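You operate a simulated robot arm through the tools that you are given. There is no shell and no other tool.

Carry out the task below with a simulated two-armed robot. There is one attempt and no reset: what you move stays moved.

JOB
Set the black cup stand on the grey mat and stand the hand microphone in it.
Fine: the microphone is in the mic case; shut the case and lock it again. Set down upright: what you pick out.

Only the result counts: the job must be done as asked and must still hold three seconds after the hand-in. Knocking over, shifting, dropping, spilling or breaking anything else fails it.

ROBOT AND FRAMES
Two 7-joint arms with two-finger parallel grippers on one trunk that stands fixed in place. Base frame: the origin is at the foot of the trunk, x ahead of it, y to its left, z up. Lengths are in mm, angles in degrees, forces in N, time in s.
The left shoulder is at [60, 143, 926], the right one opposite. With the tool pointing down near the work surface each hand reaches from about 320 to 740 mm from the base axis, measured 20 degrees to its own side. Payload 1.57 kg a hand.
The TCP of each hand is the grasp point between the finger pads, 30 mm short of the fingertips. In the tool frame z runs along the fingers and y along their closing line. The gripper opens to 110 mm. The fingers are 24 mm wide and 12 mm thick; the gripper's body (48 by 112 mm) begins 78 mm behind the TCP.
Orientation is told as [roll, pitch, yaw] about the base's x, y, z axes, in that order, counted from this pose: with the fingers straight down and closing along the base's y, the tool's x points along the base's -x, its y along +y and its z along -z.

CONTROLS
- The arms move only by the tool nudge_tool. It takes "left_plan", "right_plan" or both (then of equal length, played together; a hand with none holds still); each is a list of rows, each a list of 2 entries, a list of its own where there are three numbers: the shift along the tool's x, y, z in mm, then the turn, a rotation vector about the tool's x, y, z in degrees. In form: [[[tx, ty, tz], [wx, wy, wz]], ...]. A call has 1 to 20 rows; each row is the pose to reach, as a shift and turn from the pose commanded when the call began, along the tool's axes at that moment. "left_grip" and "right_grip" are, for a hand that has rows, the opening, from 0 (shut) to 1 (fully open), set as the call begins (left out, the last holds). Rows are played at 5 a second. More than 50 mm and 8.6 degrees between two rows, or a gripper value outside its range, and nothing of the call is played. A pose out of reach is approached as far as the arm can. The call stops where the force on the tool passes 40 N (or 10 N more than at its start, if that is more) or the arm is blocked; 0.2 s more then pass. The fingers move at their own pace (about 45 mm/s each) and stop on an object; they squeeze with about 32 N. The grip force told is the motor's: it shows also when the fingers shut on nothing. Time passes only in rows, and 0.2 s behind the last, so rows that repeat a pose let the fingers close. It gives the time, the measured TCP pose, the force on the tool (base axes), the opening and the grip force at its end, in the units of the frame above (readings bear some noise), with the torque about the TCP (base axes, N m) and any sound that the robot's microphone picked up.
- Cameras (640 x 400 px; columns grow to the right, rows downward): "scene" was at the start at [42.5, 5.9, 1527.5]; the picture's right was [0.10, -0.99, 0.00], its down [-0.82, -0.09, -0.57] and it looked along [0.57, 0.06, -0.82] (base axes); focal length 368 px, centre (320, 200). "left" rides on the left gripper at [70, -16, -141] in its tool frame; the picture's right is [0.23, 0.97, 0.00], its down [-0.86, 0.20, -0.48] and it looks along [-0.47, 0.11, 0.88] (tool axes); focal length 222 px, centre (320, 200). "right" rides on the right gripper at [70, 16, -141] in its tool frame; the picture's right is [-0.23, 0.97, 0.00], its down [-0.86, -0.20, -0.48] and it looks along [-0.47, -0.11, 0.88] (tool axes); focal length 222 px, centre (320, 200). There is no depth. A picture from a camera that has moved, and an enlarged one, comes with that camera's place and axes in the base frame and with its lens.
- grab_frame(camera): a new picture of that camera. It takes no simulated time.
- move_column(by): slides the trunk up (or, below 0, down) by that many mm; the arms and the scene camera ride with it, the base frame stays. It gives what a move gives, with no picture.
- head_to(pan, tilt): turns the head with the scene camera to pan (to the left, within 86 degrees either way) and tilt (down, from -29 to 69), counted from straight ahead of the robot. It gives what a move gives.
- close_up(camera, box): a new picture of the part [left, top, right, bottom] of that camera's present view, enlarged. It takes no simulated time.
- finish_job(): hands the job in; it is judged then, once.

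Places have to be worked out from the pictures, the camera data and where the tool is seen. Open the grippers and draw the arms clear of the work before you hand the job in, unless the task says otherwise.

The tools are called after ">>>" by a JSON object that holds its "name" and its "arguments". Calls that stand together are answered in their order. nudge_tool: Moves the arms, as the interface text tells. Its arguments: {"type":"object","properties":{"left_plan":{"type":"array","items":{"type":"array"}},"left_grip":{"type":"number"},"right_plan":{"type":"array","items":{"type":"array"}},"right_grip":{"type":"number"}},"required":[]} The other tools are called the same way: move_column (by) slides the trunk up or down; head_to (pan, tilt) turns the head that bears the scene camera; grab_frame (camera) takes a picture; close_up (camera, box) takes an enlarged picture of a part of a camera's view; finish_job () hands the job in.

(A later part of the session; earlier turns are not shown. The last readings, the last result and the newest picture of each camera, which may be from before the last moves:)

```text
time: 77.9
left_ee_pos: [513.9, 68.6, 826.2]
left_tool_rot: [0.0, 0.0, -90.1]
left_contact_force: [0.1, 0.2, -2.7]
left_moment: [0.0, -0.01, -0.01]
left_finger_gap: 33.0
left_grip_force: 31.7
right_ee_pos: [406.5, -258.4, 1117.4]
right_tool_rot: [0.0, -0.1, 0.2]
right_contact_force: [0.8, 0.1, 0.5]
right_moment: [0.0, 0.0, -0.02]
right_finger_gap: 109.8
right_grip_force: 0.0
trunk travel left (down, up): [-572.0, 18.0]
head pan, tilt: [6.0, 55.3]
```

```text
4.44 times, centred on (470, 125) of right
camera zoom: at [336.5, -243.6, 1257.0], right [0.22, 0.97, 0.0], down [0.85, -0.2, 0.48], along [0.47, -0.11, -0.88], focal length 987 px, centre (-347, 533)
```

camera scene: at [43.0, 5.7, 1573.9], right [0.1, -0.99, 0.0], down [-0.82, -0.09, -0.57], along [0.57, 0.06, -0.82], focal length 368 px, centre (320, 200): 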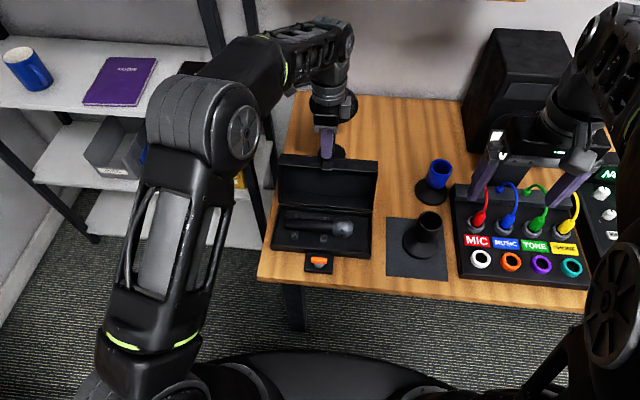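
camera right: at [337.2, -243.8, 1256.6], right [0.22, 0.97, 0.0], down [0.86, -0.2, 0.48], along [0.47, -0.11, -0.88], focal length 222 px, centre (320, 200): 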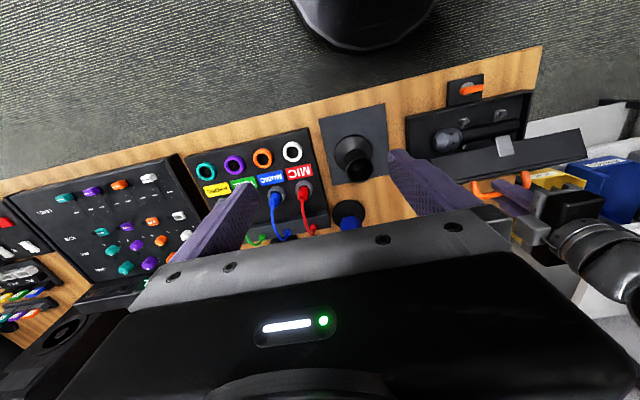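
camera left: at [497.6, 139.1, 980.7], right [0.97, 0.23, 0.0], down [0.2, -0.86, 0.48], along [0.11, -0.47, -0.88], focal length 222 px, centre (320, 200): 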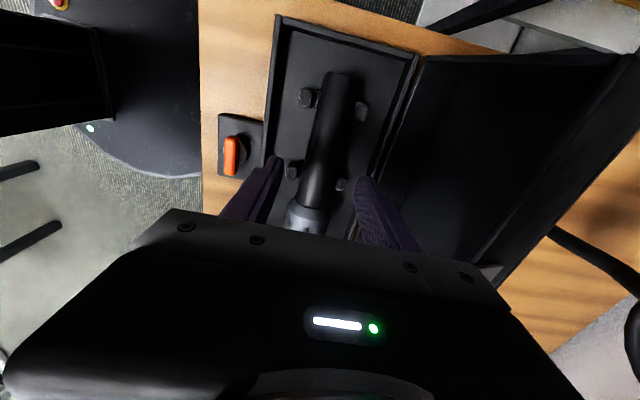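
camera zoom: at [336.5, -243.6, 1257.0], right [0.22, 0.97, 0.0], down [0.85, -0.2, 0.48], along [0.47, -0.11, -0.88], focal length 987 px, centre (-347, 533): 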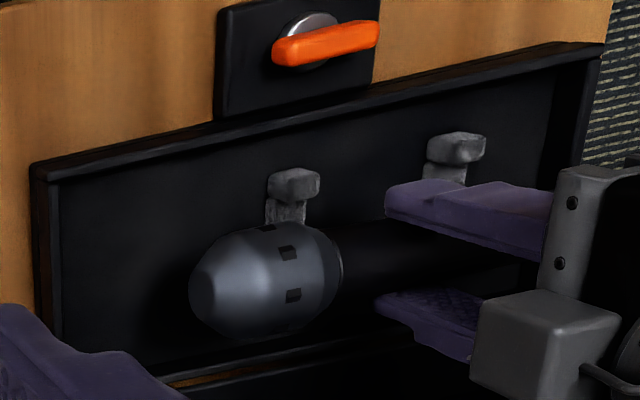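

The microphone is free (about 2.7 N) and balanced in the grip. I raise it further while moving the right hand farther to the right, out of the way.

>>> {"name": "nudge_tool", "arguments": {"left_plan": [[[0, 0, -25], [0, 0, 0]], [[0, 0, -50], [0, 0, 0]], [[0, 0, -75], [0, 0, 0]], [[0, 0, -100], [0, 0, 0]], [[0, 0, -130], [0, 0, 0]], [[0, 0, -130], [0, 0, 0]]], "right_plan": [[[0, -20, 0], [0, 0, 0]], [[0, -40, 0], [0, 0, 0]], [[0, -60, 0], [0, 0, 0]], [[0, -80, 0], [0, 0, 0]], [[0, -100, 0], [0, 0, 0]], [[0, -100, 0], [0, 0, 0]]]}}

>>> {"name": "grab_frame", "arguments": {"camera": "scene"}}

```text
time: 79.3
left_ee_pos: [514.4, 69.7, 958.1]
left_tool_rot: [0.0, 0.1, -90.0]
left_contact_force: [0.8, 0.1, -2.4]
left_moment: [-0.04, 0.04, 0.01]
left_finger_gap: 32.6
left_grip_force: 30.8
right_ee_pos: [409.6, -359.0, 1120.6]
right_tool_rot: [0.1, -0.1, 0.2]
right_contact_force: [-0.4, 0.4, 0.4]
right_moment: [0.01, -0.01, 0.01]
right_finger_gap: 110.1
right_grip_force: 0.0
trunk travel left (down, up): [-572.0, 18.0]
head pan, tilt: [6.0, 55.3]
```

```text
taken
camera scene: at [43.1, 6.3, 1573.9], right [0.1, -0.99, 0.0], down [-0.82, -0.09, -0.57], along [0.57, 0.06, -0.82], focal length 368 px, centre (320, 200)
```

scene: 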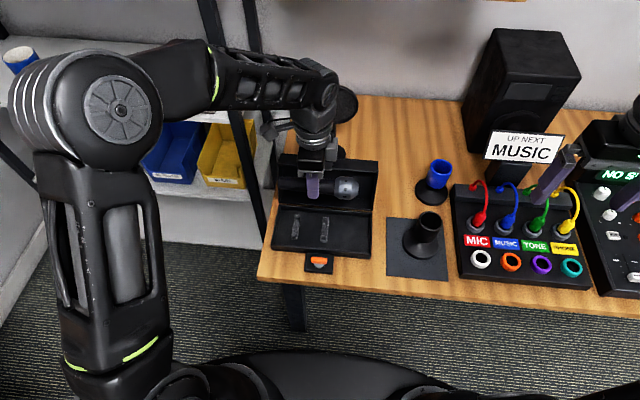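

Now I turn the tool about the base's x axis so that the handle swings down and the head up, drifting to the right; first 45 degrees.

>>> {"name": "nudge_tool", "arguments": {"left_plan": [[[-10, 0, -3], [0, -7.5, 0]], [[-20, 0, -6], [0, -15, 0]], [[-30, 0, -9], [0, -22.5, 0]], [[-40, 0, -12], [0, -30, 0]], [[-50, 0, -15], [0, -37.5, 0]], [[-60, 0, -18], [0, -45, 0]], [[-60, 0, -18], [0, -45, 0]]]}}

>>> {"name": "grab_frame", "arguments": {"camera": "scene"}}

```text
time: 80.9
left_ee_pos: [514.0, 6.5, 975.2]
left_tool_rot: [0.1, -45.1, -90.0]
left_contact_force: [0.3, -0.1, -2.7]
left_moment: [0.03, -0.02, 0.03]
left_finger_gap: 32.7
left_grip_force: 31.9
right_ee_pos: [408.6, -359.3, 1119.8]
right_tool_rot: [0.1, -0.1, 0.3]
right_contact_force: [-0.1, -0.5, 0.2]
right_moment: [0.02, 0.01, 0.0]
right_finger_gap: 110.0
right_grip_force: 0.1
trunk travel left (down, up): [-572.0, 18.0]
head pan, tilt: [6.0, 55.3]
```

```text
taken
camera scene: at [42.6, 5.5, 1574.0], right [0.1, -0.99, 0.0], down [-0.82, -0.09, -0.57], along [0.57, 0.06, -0.82], focal length 368 px, centre (320, 200)
```

scene: 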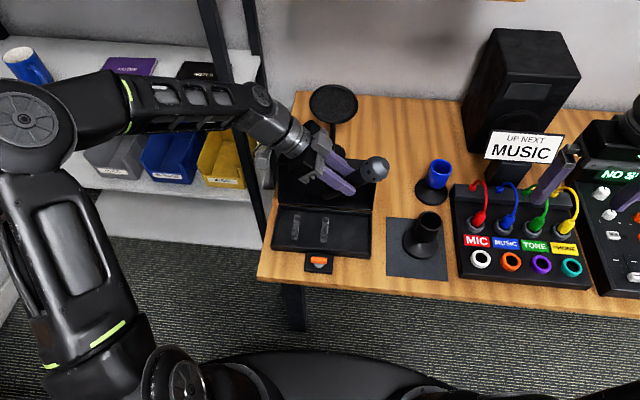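

It turns well. I complete the other 45 degrees while moving on to y about -95.

>>> {"name": "nudge_tool", "arguments": {"left_plan": [[[-13.5, 0, 10], [0, -7.5, 0]], [[-27, 0, 20], [0, -15, 0]], [[-40.5, 0, 30], [0, -22.5, 0]], [[-54, 0, 40], [0, -30, 0]], [[-67.5, 0, 50], [0, -37.5, 0]], [[-81, 0, 60], [0, -45, 0]], [[-81, 0, 60], [0, -45, 0]]]}}

>>> {"name": "grab_frame", "arguments": {"camera": "scene"}}

>>> {"name": "grab_frame", "arguments": {"camera": "left"}}

>>> {"name": "grab_frame", "arguments": {"camera": "right"}}

```text
time: 82.5
left_ee_pos: [512.4, -91.9, 990.7]
left_tool_rot: [141.6, -90.0, 128.3]
left_contact_force: [0.1, -0.2, -2.6]
left_moment: [0.03, -0.02, 0.01]
left_finger_gap: 32.4
left_grip_force: 32.0
right_ee_pos: [408.9, -358.4, 1119.0]
right_tool_rot: [0.1, -0.1, 0.2]
right_contact_force: [-0.9, 0.8, -0.5]
right_moment: [-0.02, 0.01, 0.01]
right_finger_gap: 109.9
right_grip_force: 0.0
trunk travel left (down, up): [-572.0, 18.0]
head pan, tilt: [6.0, 55.3]
```

```text
taken
camera scene: at [42.6, 5.9, 1574.0], right [0.1, -0.99, 0.0], down [-0.82, -0.09, -0.57], along [0.57, 0.06, -0.82], focal length 368 px, centre (320, 200)
```

scene: 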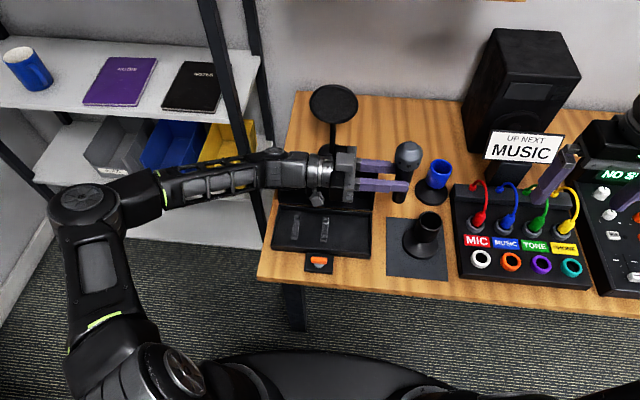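

```text
taken
camera left: at [497.5, 50.2, 919.1], right [0.97, 0.0, -0.23], down [0.2, 0.48, 0.85], along [0.11, -0.88, 0.47], focal length 222 px, centre (320, 200)
```

left: 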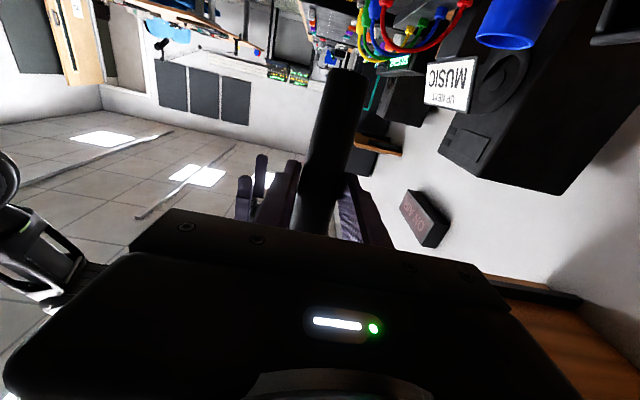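

```text
taken
camera right: at [338.1, -343.2, 1259.0], right [0.22, 0.97, 0.0], down [0.85, -0.2, 0.48], along [0.47, -0.11, -0.88], focal length 222 px, centre (320, 200)
```

right: 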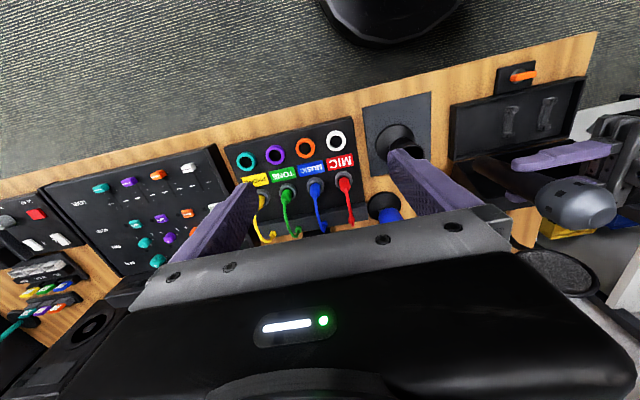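

The microphone is vertical, head up, the handle end at about z 911. I move it over the cup, so that its axis comes to about (510, -202).

>>> {"name": "nudge_tool", "arguments": {"left_plan": [[[0, -0.5, 25], [0, 0, 0]], [[0, -1, 50], [0, 0, 0]], [[0, -1.5, 75], [0, 0, 0]], [[0, -2, 100], [0, 0, 0]], [[0, -2, 100], [0, 0, 0]]]}}

>>> {"name": "grab_frame", "arguments": {"camera": "scene"}}

>>> {"name": "close_up", "arguments": {"camera": "scene", "box": [360, 110, 480, 290]}}

>>> {"name": "grab_frame", "arguments": {"camera": "right"}}

>>> {"name": "grab_frame", "arguments": {"camera": "left"}}

```text
time: 83.7
left_ee_pos: [511.1, -191.9, 990.4]
left_tool_rot: [-100.9, -90.0, 10.9]
left_contact_force: [0.3, 1.0, -2.1]
left_moment: [0.05, 0.01, -0.01]
left_finger_gap: 32.6
left_grip_force: 31.9
right_ee_pos: [409.4, -358.3, 1120.1]
right_tool_rot: [0.1, -0.1, 0.1]
right_contact_force: [-0.2, 0.1, 0.0]
right_moment: [-0.05, -0.01, 0.0]
right_finger_gap: 110.1
right_grip_force: 0.0
trunk travel left (down, up): [-572.0, 18.0]
head pan, tilt: [6.0, 55.3]
```

```text
taken
camera scene: at [42.7, 6.0, 1574.0], right [0.1, -0.99, 0.0], down [-0.82, -0.09, -0.57], along [0.57, 0.06, -0.82], focal length 368 px, centre (320, 200)
```

scene: 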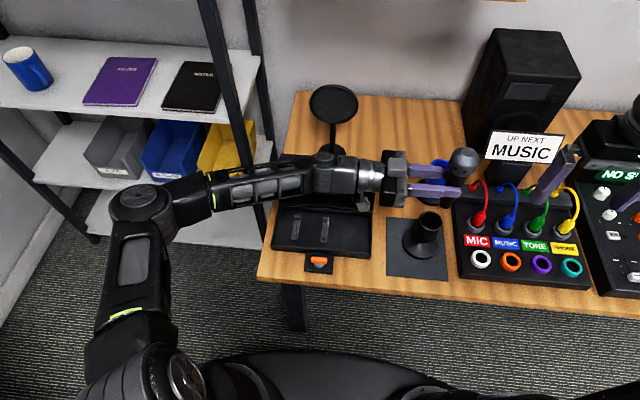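

```text
2.22 times, centred on (420, 200) of scene
camera zoom: at [42.7, 6.0, 1574.0], right [0.1, -0.99, 0.0], down [-0.82, -0.09, -0.57], along [0.57, 0.06, -0.82], focal length 818 px, centre (98, 200)
```

zoom: 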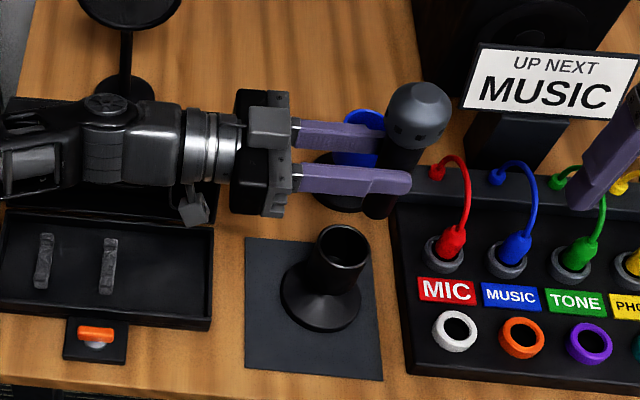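

```text
taken
camera right: at [338.2, -343.1, 1259.0], right [0.22, 0.97, 0.0], down [0.85, -0.2, 0.48], along [0.47, -0.11, -0.88], focal length 222 px, centre (320, 200)
```

right: 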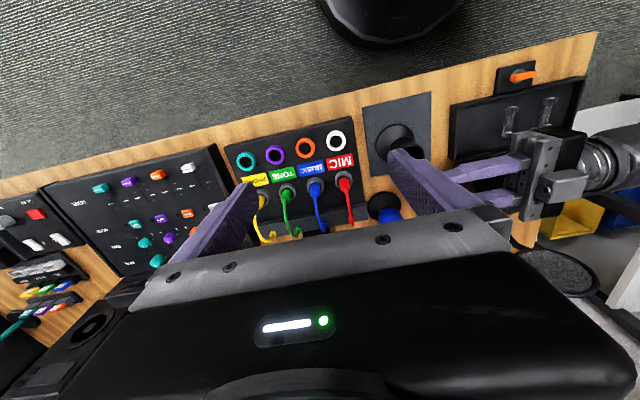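

```text
taken
camera left: at [494.5, -50.0, 919.2], right [0.97, 0.0, -0.23], down [0.2, 0.48, 0.85], along [0.11, -0.88, 0.47], focal length 222 px, centre (320, 200)
```

left: 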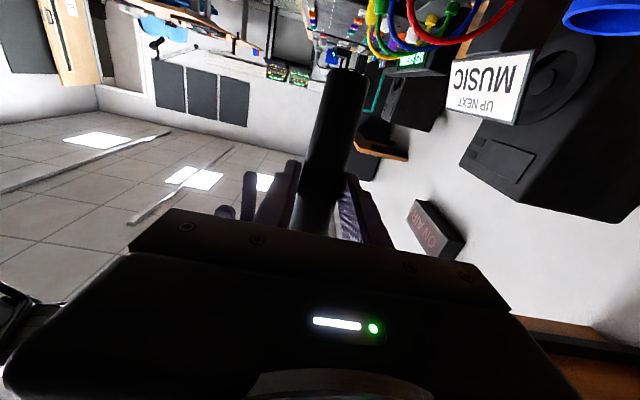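

I zoom in on the microphone to check where its axis is relative to the cup.

>>> {"name": "close_up", "arguments": {"camera": "scene", "box": [400, 130, 490, 220]}}

>>> {"name": "close_up", "arguments": {"camera": "right", "box": [360, 90, 560, 230]}}

>>> {"name": "close_up", "arguments": {"camera": "left", "box": [230, 50, 420, 250]}}

```text
4.44 times, centred on (445, 175) of scene
camera zoom: at [42.7, 6.0, 1574.0], right [0.1, -0.99, 0.0], down [-0.82, -0.09, -0.57], along [0.57, 0.06, -0.82], focal length 1636 px, centre (-236, 311)
```

zoom: 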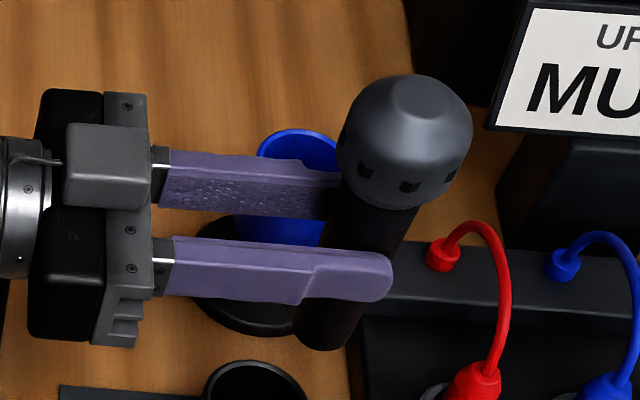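

```text
2.86 times, centred on (460, 160) of right
camera zoom: at [338.2, -343.1, 1259.0], right [0.22, 0.97, 0.0], down [0.85, -0.2, 0.48], along [0.47, -0.11, -0.88], focal length 635 px, centre (-80, 314)
```

zoom: 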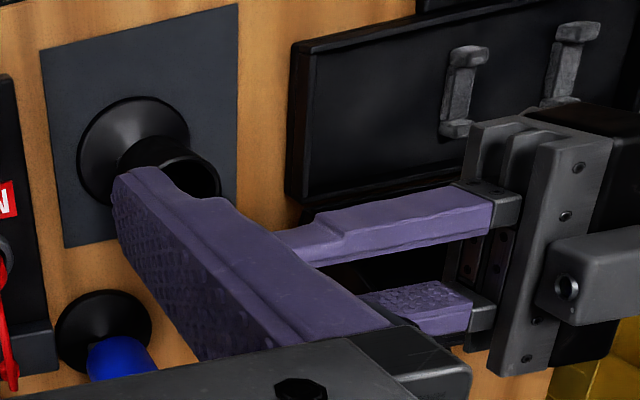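

```text
2.00 times, centred on (325, 150) of left
camera zoom: at [494.5, -50.0, 919.2], right [0.97, 0.0, -0.23], down [0.2, 0.48, 0.85], along [0.11, -0.88, 0.47], focal length 444 px, centre (310, 300)
```

zoom: 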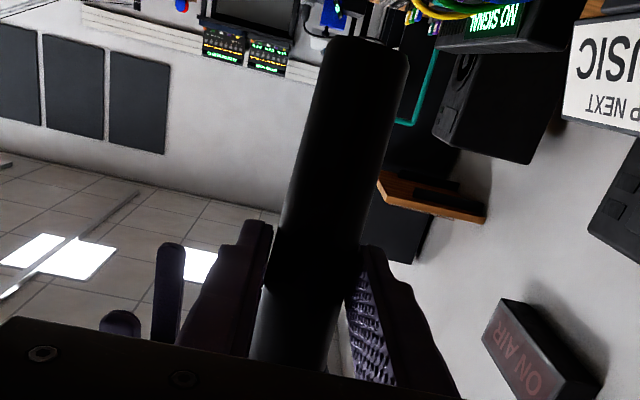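

From the zoom, the microphone's axis is about 23 mm beyond the grasp point and leans about 4 degrees (handle end near y -221, head near -211), so I correct: turn 4 degrees, shift 14 mm back in y, and lower until the handle end is just above the rim.

>>> {"name": "nudge_tool", "arguments": {"left_plan": [[[0, -0.5, -7], [0, 2, 0]], [[0, -1, -14.4], [0, 4, 0]], [[15, -1, -14.4], [0, 4, 0]], [[32, -1, -14.4], [0, 4, 0]], [[44, -1, -14.4], [0, 4, 0]], [[44, -1, -14.4], [0, 4, 0]]]}}

>>> {"name": "close_up", "arguments": {"camera": "scene", "box": [385, 130, 485, 260]}}

>>> {"name": "grab_frame", "arguments": {"camera": "left"}}

>>> {"name": "grab_frame", "arguments": {"camera": "right"}}

```text
time: 85.1
left_ee_pos: [509.8, -177.1, 945.9]
left_tool_rot: [0.1, -86.1, -90.0]
left_contact_force: [-1.3, -0.7, -2.1]
left_moment: [0.08, 0.01, 0.03]
left_finger_gap: 32.6
left_grip_force: 32.1
right_ee_pos: [409.6, -359.9, 1119.6]
right_tool_rot: [0.2, -0.1, 0.3]
right_contact_force: [-0.8, -0.3, 1.1]
right_moment: [-0.01, -0.03, -0.01]
right_finger_gap: 109.9
right_grip_force: 0.1
trunk travel left (down, up): [-572.0, 18.0]
head pan, tilt: [6.0, 55.3]
```

```text
3.08 times, centred on (435, 195) of scene
camera zoom: at [42.7, 5.7, 1574.0], right [0.1, -0.99, 0.0], down [-0.82, -0.09, -0.57], along [0.57, 0.06, -0.82], focal length 1133 px, centre (-34, 215)
```

zoom: 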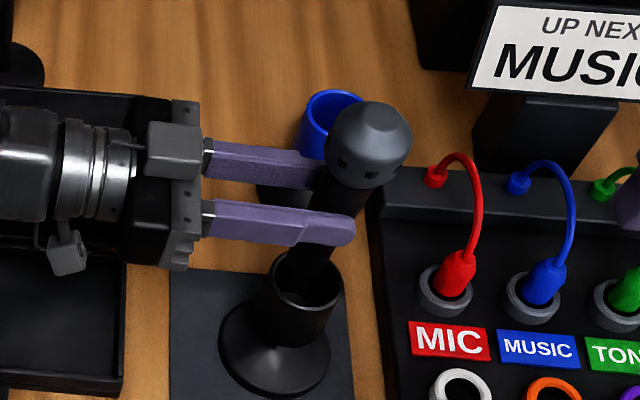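

```text
taken
camera left: at [494.1, -30.1, 884.7], right [0.97, 0.02, -0.23], down [0.2, 0.42, 0.89], along [0.11, -0.91, 0.4], focal length 222 px, centre (320, 200)
```

left: 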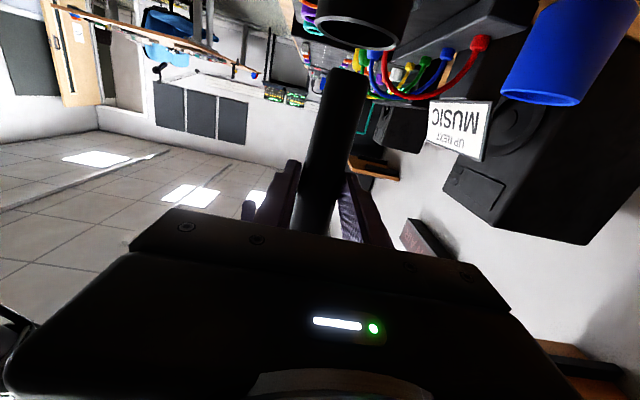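

```text
taken
camera right: at [338.2, -343.4, 1258.9], right [0.22, 0.97, 0.0], down [0.85, -0.2, 0.48], along [0.47, -0.11, -0.88], focal length 222 px, centre (320, 200)
```

right: 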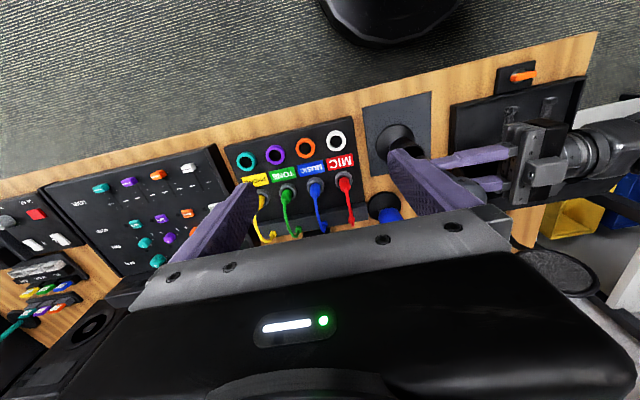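

>>> {"name": "close_up", "arguments": {"camera": "scene", "box": [400, 195, 450, 245]}}

>>> {"name": "close_up", "arguments": {"camera": "left", "box": [260, 0, 440, 120]}}

```text
8.00 times, centred on (425, 220) of scene
camera zoom: at [42.7, 5.7, 1574.0], right [0.1, -0.99, 0.0], down [-0.82, -0.09, -0.57], along [0.57, 0.06, -0.82], focal length 2946 px, centre (-520, 40)
```

zoom: 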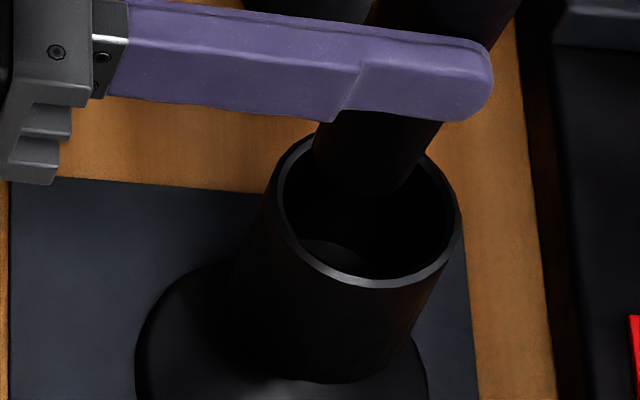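

```text
3.33 times, centred on (350, 60) of left
camera zoom: at [494.1, -30.1, 884.7], right [0.97, 0.02, -0.23], down [0.2, 0.42, 0.89], along [0.11, -0.91, 0.4], focal length 740 px, centre (220, 667)
```

zoom: 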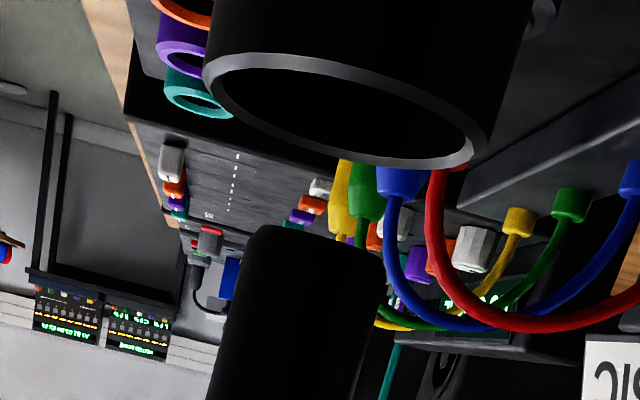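

Comparing handle end and rim in the scene and left views: x agrees within 1–3 mm, but the handle end is about 7 mm too far left (+y), and it is roughly 20 mm above the rim. I shift 7 mm to the right and 1.5 mm back, then look again.

>>> {"name": "nudge_tool", "arguments": {"left_plan": [[[-0.3, -1, 4], [0, 0, 0]], [[-0.5, -1.5, 7], [0, 0, 0]], [[-0.5, -1.5, 7], [0, 0, 0]]]}}

>>> {"name": "close_up", "arguments": {"camera": "scene", "box": [400, 195, 450, 245]}}

>>> {"name": "close_up", "arguments": {"camera": "left", "box": [260, 0, 440, 120]}}

```text
time: 85.9
left_ee_pos: [509.3, -184.0, 946.1]
left_tool_rot: [0.1, -86.0, -90.2]
left_contact_force: [-0.9, -0.3, -2.4]
left_moment: [0.06, 0.03, -0.01]
left_finger_gap: 32.7
left_grip_force: 32.1
right_ee_pos: [409.0, -360.0, 1119.0]
right_tool_rot: [0.1, -0.1, 0.2]
right_contact_force: [0.2, 0.3, 0.5]
right_moment: [0.01, 0.02, 0.01]
right_finger_gap: 109.8
right_grip_force: 0.1
trunk travel left (down, up): [-572.0, 18.0]
head pan, tilt: [6.0, 55.3]
```

```text
8.00 times, centred on (425, 220) of scene
camera zoom: at [42.8, 5.7, 1574.0], right [0.1, -0.99, 0.0], down [-0.82, -0.09, -0.57], along [0.57, 0.06, -0.82], focal length 2946 px, centre (-520, 40)
```

zoom: 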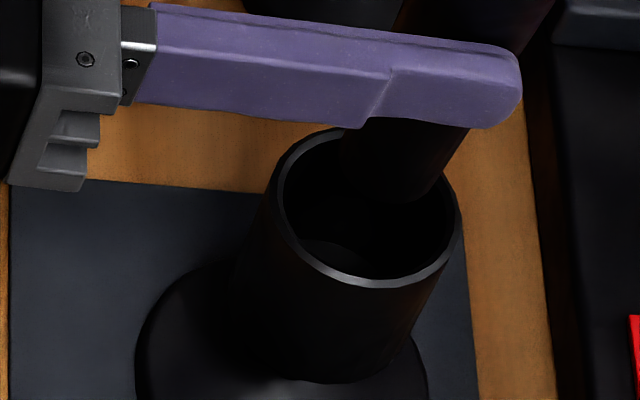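

```text
3.33 times, centred on (350, 60) of left
camera zoom: at [492.6, -37.2, 884.9], right [0.97, 0.02, -0.23], down [0.2, 0.42, 0.89], along [0.11, -0.91, 0.4], focal length 740 px, centre (220, 667)
```

zoom: 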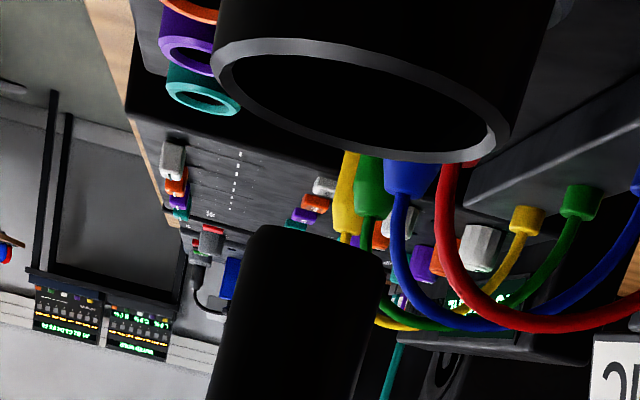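

The handle end is now aligned with the rim within about 1–2 mm in both views. I lower 30 mm so that the end enters the cup, watching the force.

>>> {"name": "nudge_tool", "arguments": {"left_plan": [[[7, 0.5, 0.5], [0, 0, 0]], [[15, 0.5, 1], [0, 0, 0]], [[23, 0.5, 1.6], [0, 0, 0]], [[30, 0.5, 2.1], [0, 0, 0]], [[30, 0.5, 2.1], [0, 0, 0]]]}}

>>> {"name": "close_up", "arguments": {"camera": "scene", "box": [400, 195, 450, 245]}}

>>> {"name": "close_up", "arguments": {"camera": "left", "box": [260, 0, 440, 120]}}

```text
time: 87.1
left_ee_pos: [510.4, -183.7, 914.4]
left_tool_rot: [-0.3, -86.0, -89.7]
left_contact_force: [0.3, 0.1, -2.7]
left_moment: [0.09, 0.0, 0.01]
left_finger_gap: 32.6
left_grip_force: 31.3
right_ee_pos: [408.9, -359.9, 1119.1]
right_tool_rot: [0.0, 0.0, 0.2]
right_contact_force: [0.1, -0.1, 0.4]
right_moment: [0.02, -0.01, 0.0]
right_finger_gap: 110.1
right_grip_force: 0.0
trunk travel left (down, up): [-572.0, 18.0]
head pan, tilt: [6.0, 55.3]
```

```text
8.00 times, centred on (425, 220) of scene
camera zoom: at [42.8, 5.7, 1574.0], right [0.1, -0.99, 0.0], down [-0.82, -0.09, -0.57], along [0.57, 0.06, -0.82], focal length 2946 px, centre (-520, 40)
```

zoom: 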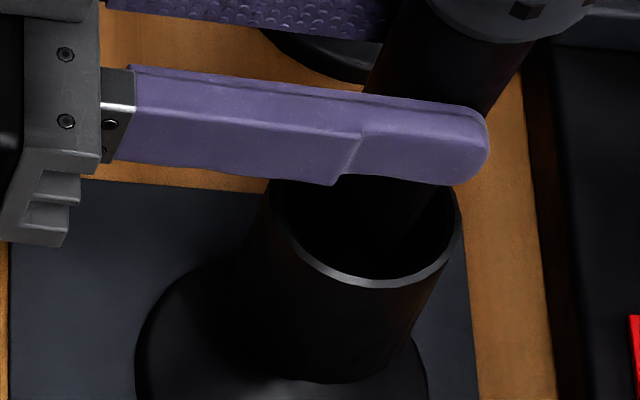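

```text
3.33 times, centred on (350, 60) of left
camera zoom: at [493.9, -37.3, 854.9], right [0.97, 0.02, -0.23], down [0.2, 0.42, 0.89], along [0.11, -0.91, 0.4], focal length 740 px, centre (220, 667)
```

zoom: 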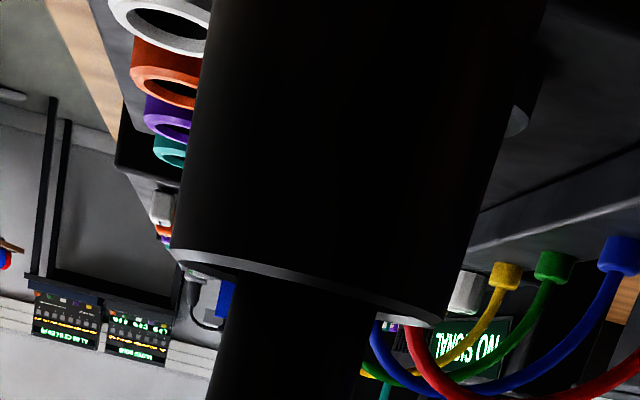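

The handle is inside the cup and centred; the forces are unchanged. I lower another 36 mm in steps.

>>> {"name": "nudge_tool", "arguments": {"left_plan": [[[8, 0, 0.5], [0, 0, 0]], [[16, 0, 1.1], [0, 0, 0]], [[24, 0, 1.7], [0, 0, 0]], [[31, 0, 2.1], [0, 0, 0]], [[36, 0, 2.5], [0, 0, 0]], [[36, 0, 2.5], [0, 0, 0]]]}}

>>> {"name": "close_up", "arguments": {"camera": "scene", "box": [385, 130, 485, 260]}}

>>> {"name": "close_up", "arguments": {"camera": "left", "box": [230, 40, 430, 200]}}

```text
time: 88.5
left_ee_pos: [509.8, -185.1, 879.1]
left_tool_rot: [0.1, -86.0, -90.0]
left_contact_force: [0.3, 0.5, -2.6]
left_moment: [0.06, 0.02, 0.02]
left_finger_gap: 33.0
left_grip_force: 31.9
right_ee_pos: [409.5, -358.3, 1119.4]
right_tool_rot: [0.1, -0.1, 0.2]
right_contact_force: [0.6, 0.0, -0.3]
right_moment: [0.0, 0.01, 0.01]
right_finger_gap: 110.2
right_grip_force: 0.0
trunk travel left (down, up): [-572.0, 18.0]
head pan, tilt: [6.0, 55.3]
```

```text
3.08 times, centred on (435, 195) of scene
camera zoom: at [42.8, 5.7, 1574.0], right [0.1, -0.99, 0.0], down [-0.82, -0.09, -0.57], along [0.57, 0.06, -0.82], focal length 1133 px, centre (-34, 215)
```

zoom: 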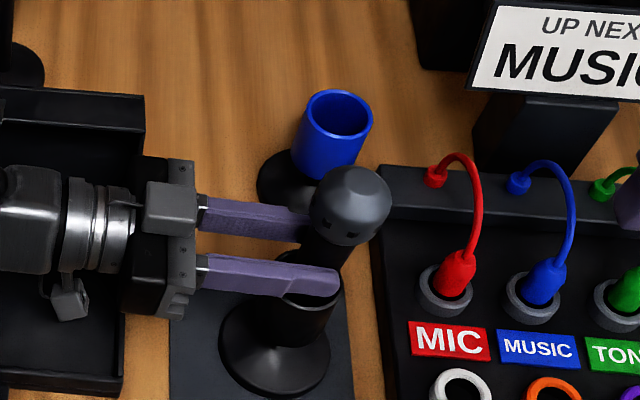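

```text
2.50 times, centred on (330, 120) of left
camera zoom: at [494.2, -37.3, 818.8], right [0.97, 0.02, -0.23], down [0.2, 0.42, 0.89], along [0.11, -0.91, 0.4], focal length 555 px, centre (295, 400)
```

zoom: 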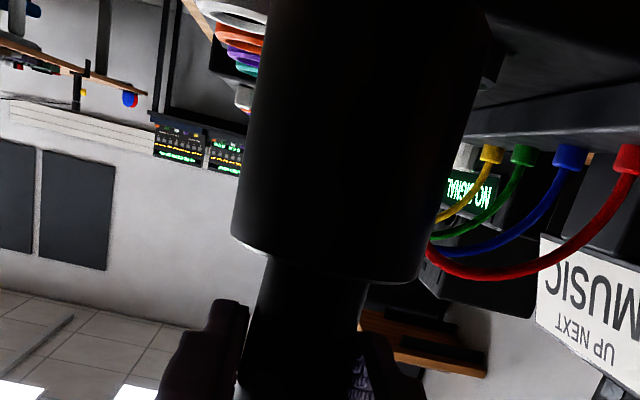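

There is still no contact; the fingers are about 20 mm above the rim. I lower another 10 mm, then feel for the floor in small steps.

>>> {"name": "nudge_tool", "arguments": {"left_plan": [[[4, 0, 0.3], [0, 0, 0]], [[8, 0, 0.6], [0, 0, 0]], [[10, 0, 0.7], [0, 0, 0]], [[10, 0, 0.7], [0, 0, 0]]]}}

>>> {"name": "close_up", "arguments": {"camera": "left", "box": [230, 40, 430, 200]}}

```text
time: 89.5
left_ee_pos: [510.8, -184.2, 870.3]
left_tool_rot: [0.1, -86.0, -90.1]
left_contact_force: [-0.5, 0.0, -3.2]
left_moment: [0.09, 0.01, -0.02]
left_finger_gap: 32.7
left_grip_force: 31.3
right_ee_pos: [409.1, -358.6, 1119.3]
right_tool_rot: [0.1, -0.1, 0.2]
right_contact_force: [1.3, -1.1, -1.1]
right_moment: [-0.03, 0.0, 0.01]
right_finger_gap: 109.8
right_grip_force: 0.0
trunk travel left (down, up): [-572.0, 18.0]
head pan, tilt: [6.0, 55.3]
```

```text
2.50 times, centred on (330, 120) of left
camera zoom: at [494.3, -37.6, 809.5], right [0.97, 0.02, -0.23], down [0.2, 0.42, 0.89], along [0.11, -0.91, 0.4], focal length 555 px, centre (295, 400)
```

zoom: 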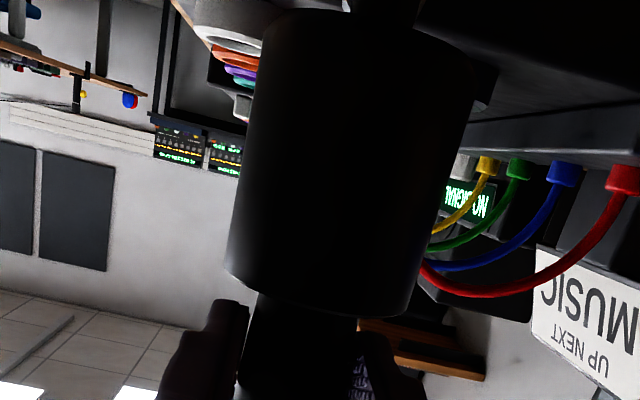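

Close now. I lower in 2 mm steps, up to 6 mm, watching for contact.

>>> {"name": "nudge_tool", "arguments": {"left_plan": [[[1.5, 0, 0.1], [0, 0, 0]], [[3, 0, 0.2], [0, 0, 0]], [[4, 0, 0.3], [0, 0, 0]], [[4, 0, 0.3], [0, 0, 0]]]}}

>>> {"name": "close_up", "arguments": {"camera": "left", "box": [230, 80, 430, 220]}}

>>> {"name": "close_up", "arguments": {"camera": "scene", "box": [400, 185, 460, 245]}}

```text
time: 90.5
left_ee_pos: [509.5, -183.6, 865.5]
left_tool_rot: [-0.1, -86.0, -90.0]
left_contact_force: [-0.1, 0.4, -2.5]
left_moment: [0.07, -0.04, 0.01]
left_finger_gap: 32.7
left_grip_force: 32.2
right_ee_pos: [408.5, -359.9, 1118.7]
right_tool_rot: [0.1, -0.1, 0.2]
right_contact_force: [0.0, -0.9, 0.0]
right_moment: [0.0, 0.01, -0.01]
right_finger_gap: 109.6
right_grip_force: 0.1
trunk travel left (down, up): [-572.0, 18.0]
head pan, tilt: [6.0, 55.3]
```

```text
2.86 times, centred on (330, 150) of left
camera zoom: at [493.2, -37.6, 805.7], right [0.97, 0.02, -0.23], down [0.2, 0.42, 0.89], along [0.11, -0.91, 0.4], focal length 635 px, centre (291, 343)
```

zoom: 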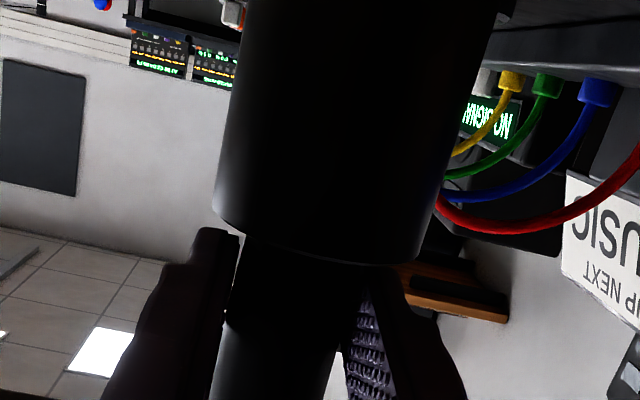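

```text
6.67 times, centred on (430, 215) of scene
camera zoom: at [42.8, 5.7, 1574.0], right [0.1, -0.99, 0.0], down [-0.82, -0.09, -0.57], along [0.57, 0.06, -0.82], focal length 2455 px, centre (-413, 100)
```

zoom: 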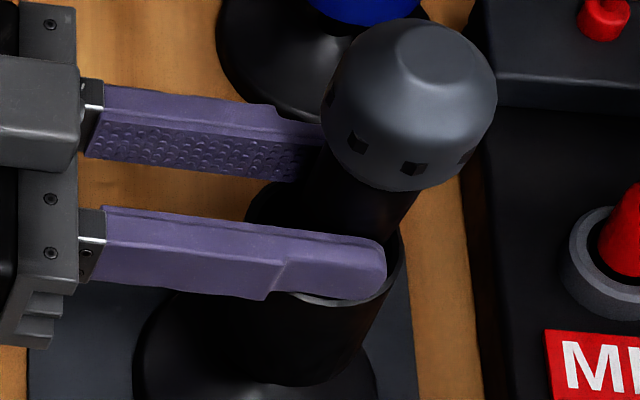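

The fingers are still about 6–8 mm above the rim, no contact yet. I continue 4 mm more in 1 mm steps.

>>> {"name": "nudge_tool", "arguments": {"left_plan": [[[1, 0, 0], [0, 0, 0]], [[2, 0, 0.1], [0, 0, 0]], [[3, 0, 0.2], [0, 0, 0]], [[4, 0, 0.3], [0, 0, 0]], [[4, 0, 0.3], [0, 0, 0]]]}}

>>> {"name": "close_up", "arguments": {"camera": "scene", "box": [400, 185, 460, 245]}}

```text
time: 91.7
left_ee_pos: [508.5, -183.6, 866.9]
left_tool_rot: [1.6, -86.2, -91.7]
left_contact_force: [1.4, 2.7, 21.9]
left_moment: [-0.5, -0.04, 0.05]
left_finger_gap: 32.9
left_grip_force: 31.9
right_ee_pos: [407.3, -358.3, 1119.7]
right_tool_rot: [0.0, -0.2, 0.2]
right_contact_force: [-0.6, 0.4, -0.9]
right_moment: [0.02, 0.01, -0.03]
right_finger_gap: 110.0
right_grip_force: 0.1
trunk travel left (down, up): [-572.0, 18.0]
head pan, tilt: [6.0, 55.3]
```

```text
6.67 times, centred on (430, 215) of scene
camera zoom: at [40.9, 6.9, 1574.3], right [0.1, -0.99, 0.0], down [-0.82, -0.09, -0.57], along [0.57, 0.06, -0.82], focal length 2455 px, centre (-413, 100)
```

zoom: 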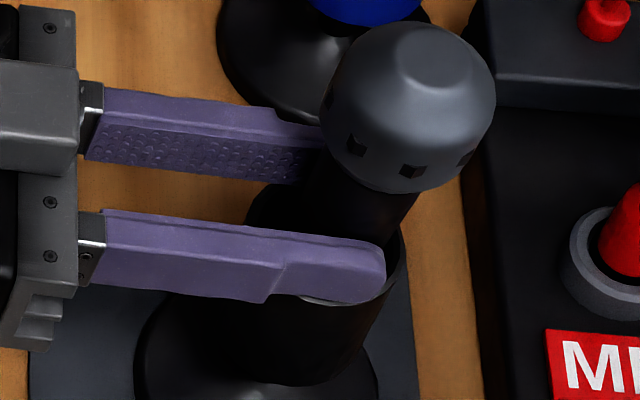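

Contact: the handle end stands on the cup's floor (24 N, acting along the microphone's axis). I ease off 3 mm and open the fingers to release it.

>>> {"name": "nudge_tool", "arguments": {"left_plan": [[[-2, 0, 0], [0, 0, 0]], [[-3, 0, 0], [0, 0, 0]], [[-3, 0, 0], [0, 0, 0]]]}}

```text
time: 92.5
left_ee_pos: [507.7, -184.2, 865.4]
left_tool_rot: [0.5, -85.9, -90.6]
left_contact_force: [2.2, -0.9, 14.8]
left_moment: [-0.45, -0.07, 0.07]
left_finger_gap: 32.7
left_grip_force: 31.5
right_ee_pos: [408.2, -358.7, 1119.4]
right_tool_rot: [0.0, -0.3, 0.2]
right_contact_force: [0.6, 0.0, 0.0]
right_moment: [0.0, 0.0, 0.0]
right_finger_gap: 110.0
right_grip_force: 0.0
trunk travel left (down, up): [-572.0, 18.0]
head pan, tilt: [6.0, 55.3]
```

A little pressure is left, so I ease another 1.5 mm and then open slowly.

>>> {"name": "nudge_tool", "arguments": {"left_plan": [[[-1.5, 0, 0], [0, 0, 0]], [[-1.5, 0, 0], [0, 0, 0]]]}}

>>> {"name": "nudge_tool", "arguments": {"left_plan": [[[0, 0, 0], [0, 0, 0]], [[0, 0, 0], [0, 0, 0]], [[0, 0, 0], [0, 0, 0]], [[0, 0, 0], [0, 0, 0]]], "left_grip": 0.5}}

>>> {"name": "close_up", "arguments": {"camera": "scene", "box": [385, 150, 475, 270]}}

>>> {"name": "close_up", "arguments": {"camera": "left", "box": [230, 40, 430, 220]}}

```text
time: 93.1
left_ee_pos: [508.7, -184.2, 865.5]
left_tool_rot: [-0.2, -85.9, -89.9]
left_contact_force: [-0.9, -0.3, 2.9]
left_moment: [-0.16, 0.06, -0.04]
left_finger_gap: 32.6
left_grip_force: 31.6
right_ee_pos: [407.3, -359.6, 1119.6]
right_tool_rot: [0.1, -0.1, 0.2]
right_contact_force: [0.4, 0.0, 0.3]
right_moment: [0.01, 0.0, -0.04]
right_finger_gap: 110.0
right_grip_force: 0.1
trunk travel left (down, up): [-572.0, 18.0]
head pan, tilt: [6.0, 55.3]
```

```text
time: 94.1
left_ee_pos: [509.9, -185.9, 866.1]
left_tool_rot: [0.1, -86.0, -90.1]
left_contact_force: [0.5, 0.1, -0.3]
left_moment: [-0.01, 0.0, 0.03]
left_finger_gap: 55.0
left_grip_force: 0.1
right_ee_pos: [408.7, -358.6, 1118.6]
right_tool_rot: [0.1, -0.1, 0.2]
right_contact_force: [0.4, 0.3, -0.2]
right_moment: [-0.03, 0.01, 0.01]
right_finger_gap: 109.9
right_grip_force: 0.1
trunk travel left (down, up): [-572.0, 18.0]
head pan, tilt: [6.0, 55.3]
```

```text
3.33 times, centred on (430, 210) of scene
camera zoom: at [42.6, 5.8, 1574.0], right [0.1, -0.99, 0.0], down [-0.82, -0.09, -0.57], along [0.57, 0.06, -0.82], focal length 1227 px, centre (-47, 167)
```

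zoom: 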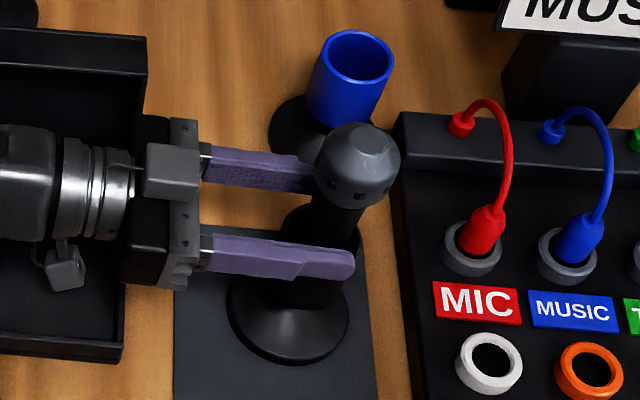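

```text
2.22 times, centred on (330, 130) of left
camera zoom: at [493.5, -37.7, 805.6], right [0.97, 0.02, -0.23], down [0.2, 0.42, 0.89], along [0.11, -0.91, 0.4], focal length 494 px, centre (298, 356)
```

zoom: 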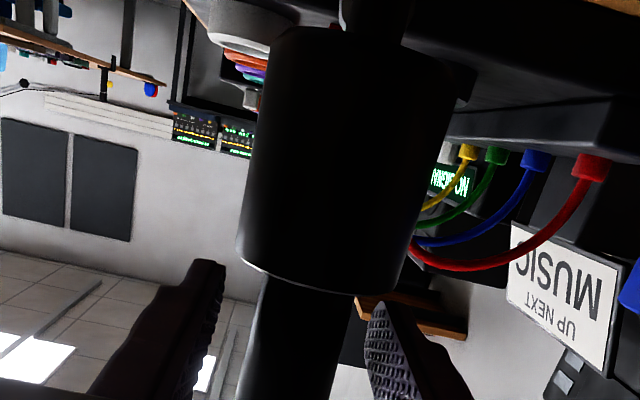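

The microphone stands in the cup. I draw the left hand back along its axis (to the left) by 80 mm, clear of it.

>>> {"name": "nudge_tool", "arguments": {"left_plan": [[[0, 0, -12], [0, 0, 0]], [[0, 0, -28], [0, 0, 0]], [[0, 0, -50], [0, 0, 0]], [[-10, 0, -75], [0, 0, 0]], [[-25, 0, -90], [0, 0, 0]], [[-25, 0, -90], [0, 0, 0]]]}}

>>> {"name": "close_up", "arguments": {"camera": "scene", "box": [385, 150, 475, 270]}}

>>> {"name": "grab_frame", "arguments": {"camera": "left"}}

>>> {"name": "grab_frame", "arguments": {"camera": "scene"}}

```text
time: 95.5
left_ee_pos: [508.7, -97.7, 897.5]
left_tool_rot: [0.2, -86.0, -90.1]
left_contact_force: [0.0, 0.7, 0.5]
left_moment: [-0.01, -0.01, 0.03]
left_finger_gap: 54.8
left_grip_force: 0.0
right_ee_pos: [408.6, -358.3, 1119.9]
right_tool_rot: [0.1, 0.0, 0.2]
right_contact_force: [0.8, -0.1, -0.3]
right_moment: [-0.01, 0.02, -0.01]
right_finger_gap: 109.8
right_grip_force: 0.1
trunk travel left (down, up): [-572.0, 18.0]
head pan, tilt: [6.0, 55.3]
```

```text
3.33 times, centred on (430, 210) of scene
camera zoom: at [42.6, 5.8, 1574.0], right [0.1, -0.99, 0.0], down [-0.82, -0.09, -0.57], along [0.57, 0.06, -0.82], focal length 1227 px, centre (-47, 167)
```

zoom: 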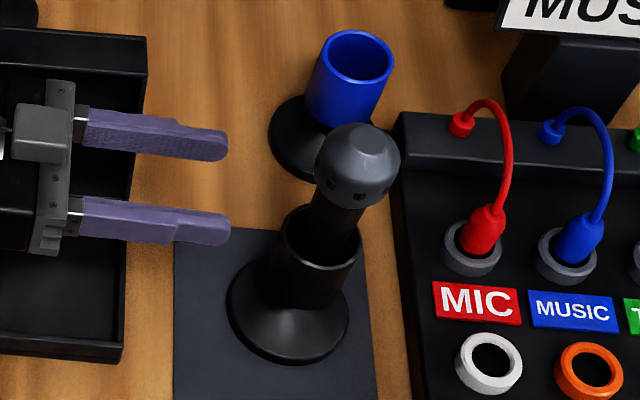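

```text
taken
camera left: at [493.0, 49.5, 836.9], right [0.97, 0.01, -0.23], down [0.2, 0.42, 0.89], along [0.11, -0.91, 0.4], focal length 222 px, centre (320, 200)
```

left: 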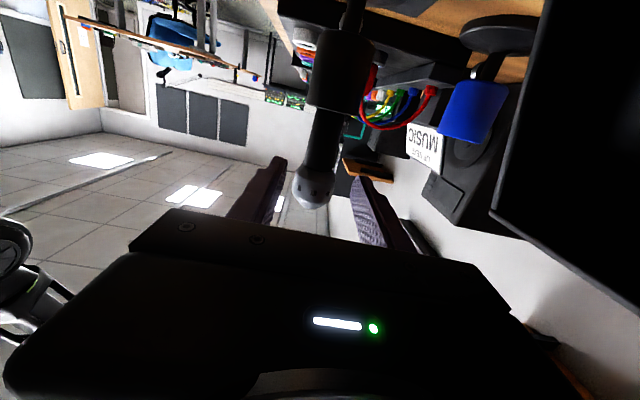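

```text
taken
camera scene: at [42.6, 5.8, 1574.0], right [0.1, -0.99, 0.0], down [-0.82, -0.09, -0.57], along [0.57, 0.06, -0.82], focal length 368 px, centre (320, 200)
```

scene: 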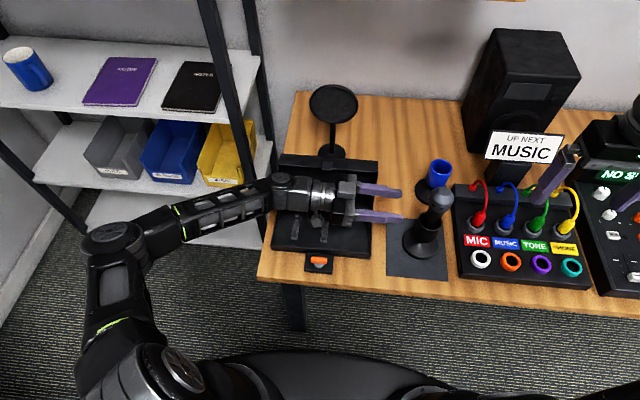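

The microphone stands upright in the cup on the mat. Now I turn the left hand back to pointing down while moving up and left, to go and close the lid.

>>> {"name": "nudge_tool", "arguments": {"left_plan": [[[-15, 1, -15], [0, 5, 0]], [[-30, 2, -32], [0, 12, 0]], [[-45, 3, -52], [0, 19, 0]], [[-55, 4, -72], [0, 26, 0]], [[-65, 5, -92], [0, 34, 0]], [[-75, 5, -110], [0, 42, 0]], [[-75, 5, -110], [0, 42, 0]]]}}

>>> {"name": "grab_frame", "arguments": {"camera": "scene"}}

```text
time: 97.1
left_ee_pos: [514.2, 8.3, 980.8]
left_tool_rot: [0.0, -43.9, -90.0]
left_contact_force: [-0.8, 0.1, -0.6]
left_moment: [0.01, 0.03, -0.02]
left_finger_gap: 54.9
left_grip_force: 0.0
right_ee_pos: [409.3, -359.1, 1120.7]
right_tool_rot: [0.1, -0.1, 0.2]
right_contact_force: [0.3, 0.1, -0.6]
right_moment: [0.03, -0.02, -0.02]
right_finger_gap: 110.0
right_grip_force: 0.1
trunk travel left (down, up): [-572.0, 18.0]
head pan, tilt: [6.0, 55.3]
```

```text
taken
camera scene: at [42.8, 6.2, 1574.0], right [0.1, -0.99, 0.0], down [-0.82, -0.09, -0.57], along [0.57, 0.06, -0.82], focal length 368 px, centre (320, 200)
```

scene: 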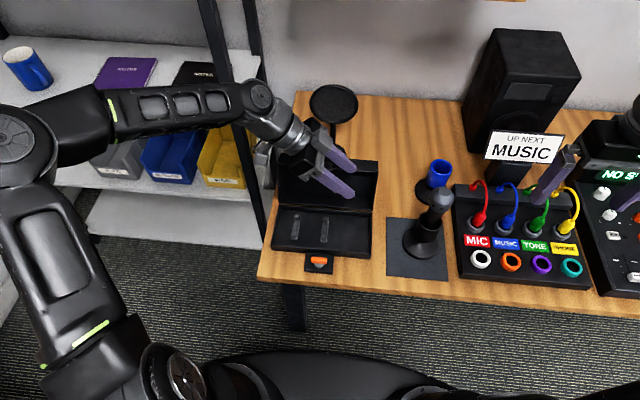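

I complete the turn to tool-down at about (514, 50, 990).

>>> {"name": "nudge_tool", "arguments": {"left_plan": [[[4, 0, -6], [0, 7.5, 0]], [[8, 0, -12], [0, 15, 0]], [[12, 0, -18], [0, 22.5, 0]], [[16, 0, -24], [0, 30, 0]], [[20, 0, -30], [0, 37, 0]], [[23.3, 0, -36.3], [0, 43.9, 0]], [[23.3, 0, -36.3], [0, 43.9, 0]]]}}

>>> {"name": "grab_frame", "arguments": {"camera": "left"}}

>>> {"name": "close_up", "arguments": {"camera": "scene", "box": [260, 120, 460, 280]}}

```text
time: 98.7
left_ee_pos: [514.8, 51.2, 990.3]
left_tool_rot: [0.0, 0.1, -90.0]
left_contact_force: [-1.2, -0.5, 0.0]
left_moment: [0.03, 0.01, 0.01]
left_finger_gap: 55.0
left_grip_force: 0.1
right_ee_pos: [408.8, -359.8, 1118.6]
right_tool_rot: [0.1, -0.1, 0.2]
right_contact_force: [-0.2, 0.4, 1.0]
right_moment: [0.0, 0.01, 0.01]
right_finger_gap: 110.0
right_grip_force: 0.1
trunk travel left (down, up): [-572.0, 18.0]
head pan, tilt: [6.0, 55.3]
```

```text
taken
camera left: at [498.4, 122.2, 1130.6], right [0.97, 0.23, 0.0], down [0.2, -0.86, 0.48], along [0.11, -0.47, -0.88], focal length 222 px, centre (320, 200)
```

left: 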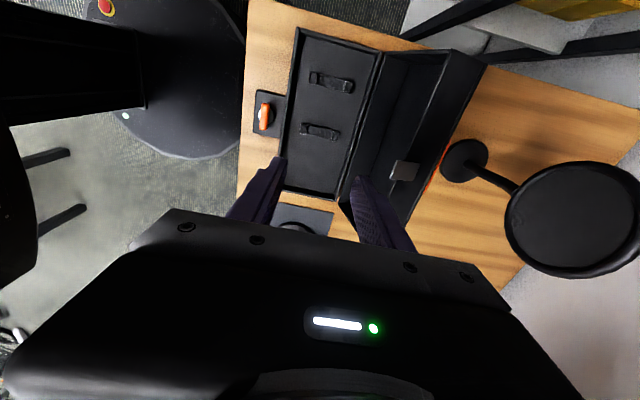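

```text
2.50 times, centred on (360, 200) of scene
camera zoom: at [42.5, 6.2, 1574.0], right [0.1, -0.99, 0.0], down [-0.82, -0.09, -0.57], along [0.57, 0.06, -0.82], focal length 920 px, centre (220, 200)
```

zoom: 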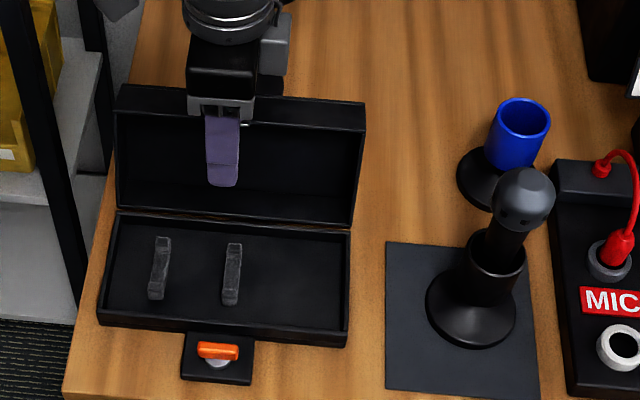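

The microphone stands upright. To close the lid under control I will grip the handle's bar again (it is at about x 682, z 836 behind the lid). I go over the lid's edge with a narrow opening.

>>> {"name": "nudge_tool", "arguments": {"left_plan": [[[-1, 25, 8], [0, 0, 0]], [[-1, 45, 15], [0, 0, 0]], [[-1, 85, 35], [0, 0, 0]], [[-1, 125, 60], [0, 0, 0]], [[-1, 155, 78], [0, 0, 0]], [[-1, 173, 85], [0, 0, 0]], [[-1, 173, 85], [0, 0, 0]]], "left_grip": 0.24}}

>>> {"name": "close_up", "arguments": {"camera": "left", "box": [220, 90, 400, 260]}}

>>> {"name": "grab_frame", "arguments": {"camera": "left"}}

```text
time: 100.3
left_ee_pos: [682.6, 53.3, 903.2]
left_tool_rot: [-0.6, 0.0, -89.4]
left_contact_force: [-0.4, -0.9, 0.8]
left_moment: [-0.03, 0.0, -0.01]
left_finger_gap: 26.5
left_grip_force: 0.2
left hand out of reach, approached as far as the arm can: row 6
right_ee_pos: [407.9, -359.6, 1119.5]
right_tool_rot: [0.1, -0.1, 0.2]
right_contact_force: [1.3, 0.0, -0.4]
right_moment: [-0.01, -0.01, 0.01]
right_finger_gap: 110.2
right_grip_force: 0.0
trunk travel left (down, up): [-572.0, 18.0]
head pan, tilt: [6.0, 55.3]
```

```text
2.35 times, centred on (310, 175) of left
camera zoom: at [667.1, 124.3, 1043.5], right [0.97, 0.24, -0.01], down [0.21, -0.85, 0.48], along [0.1, -0.47, -0.88], focal length 523 px, centre (344, 259)
```

zoom: 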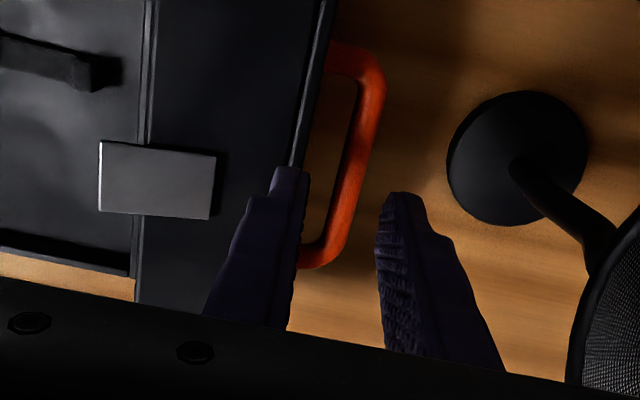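

```text
taken
camera left: at [667.1, 124.3, 1043.5], right [0.97, 0.24, -0.01], down [0.21, -0.85, 0.48], along [0.1, -0.47, -0.88], focal length 222 px, centre (320, 200)
```

left: 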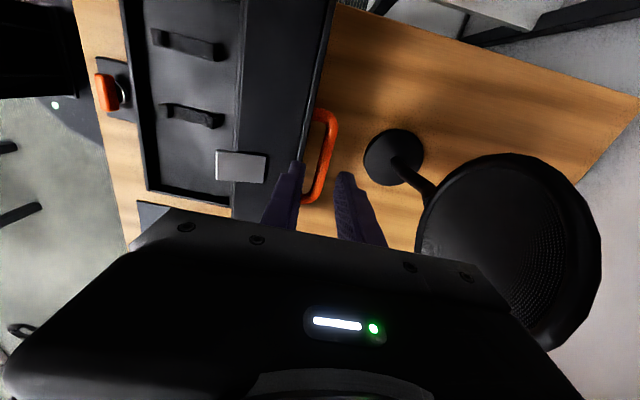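

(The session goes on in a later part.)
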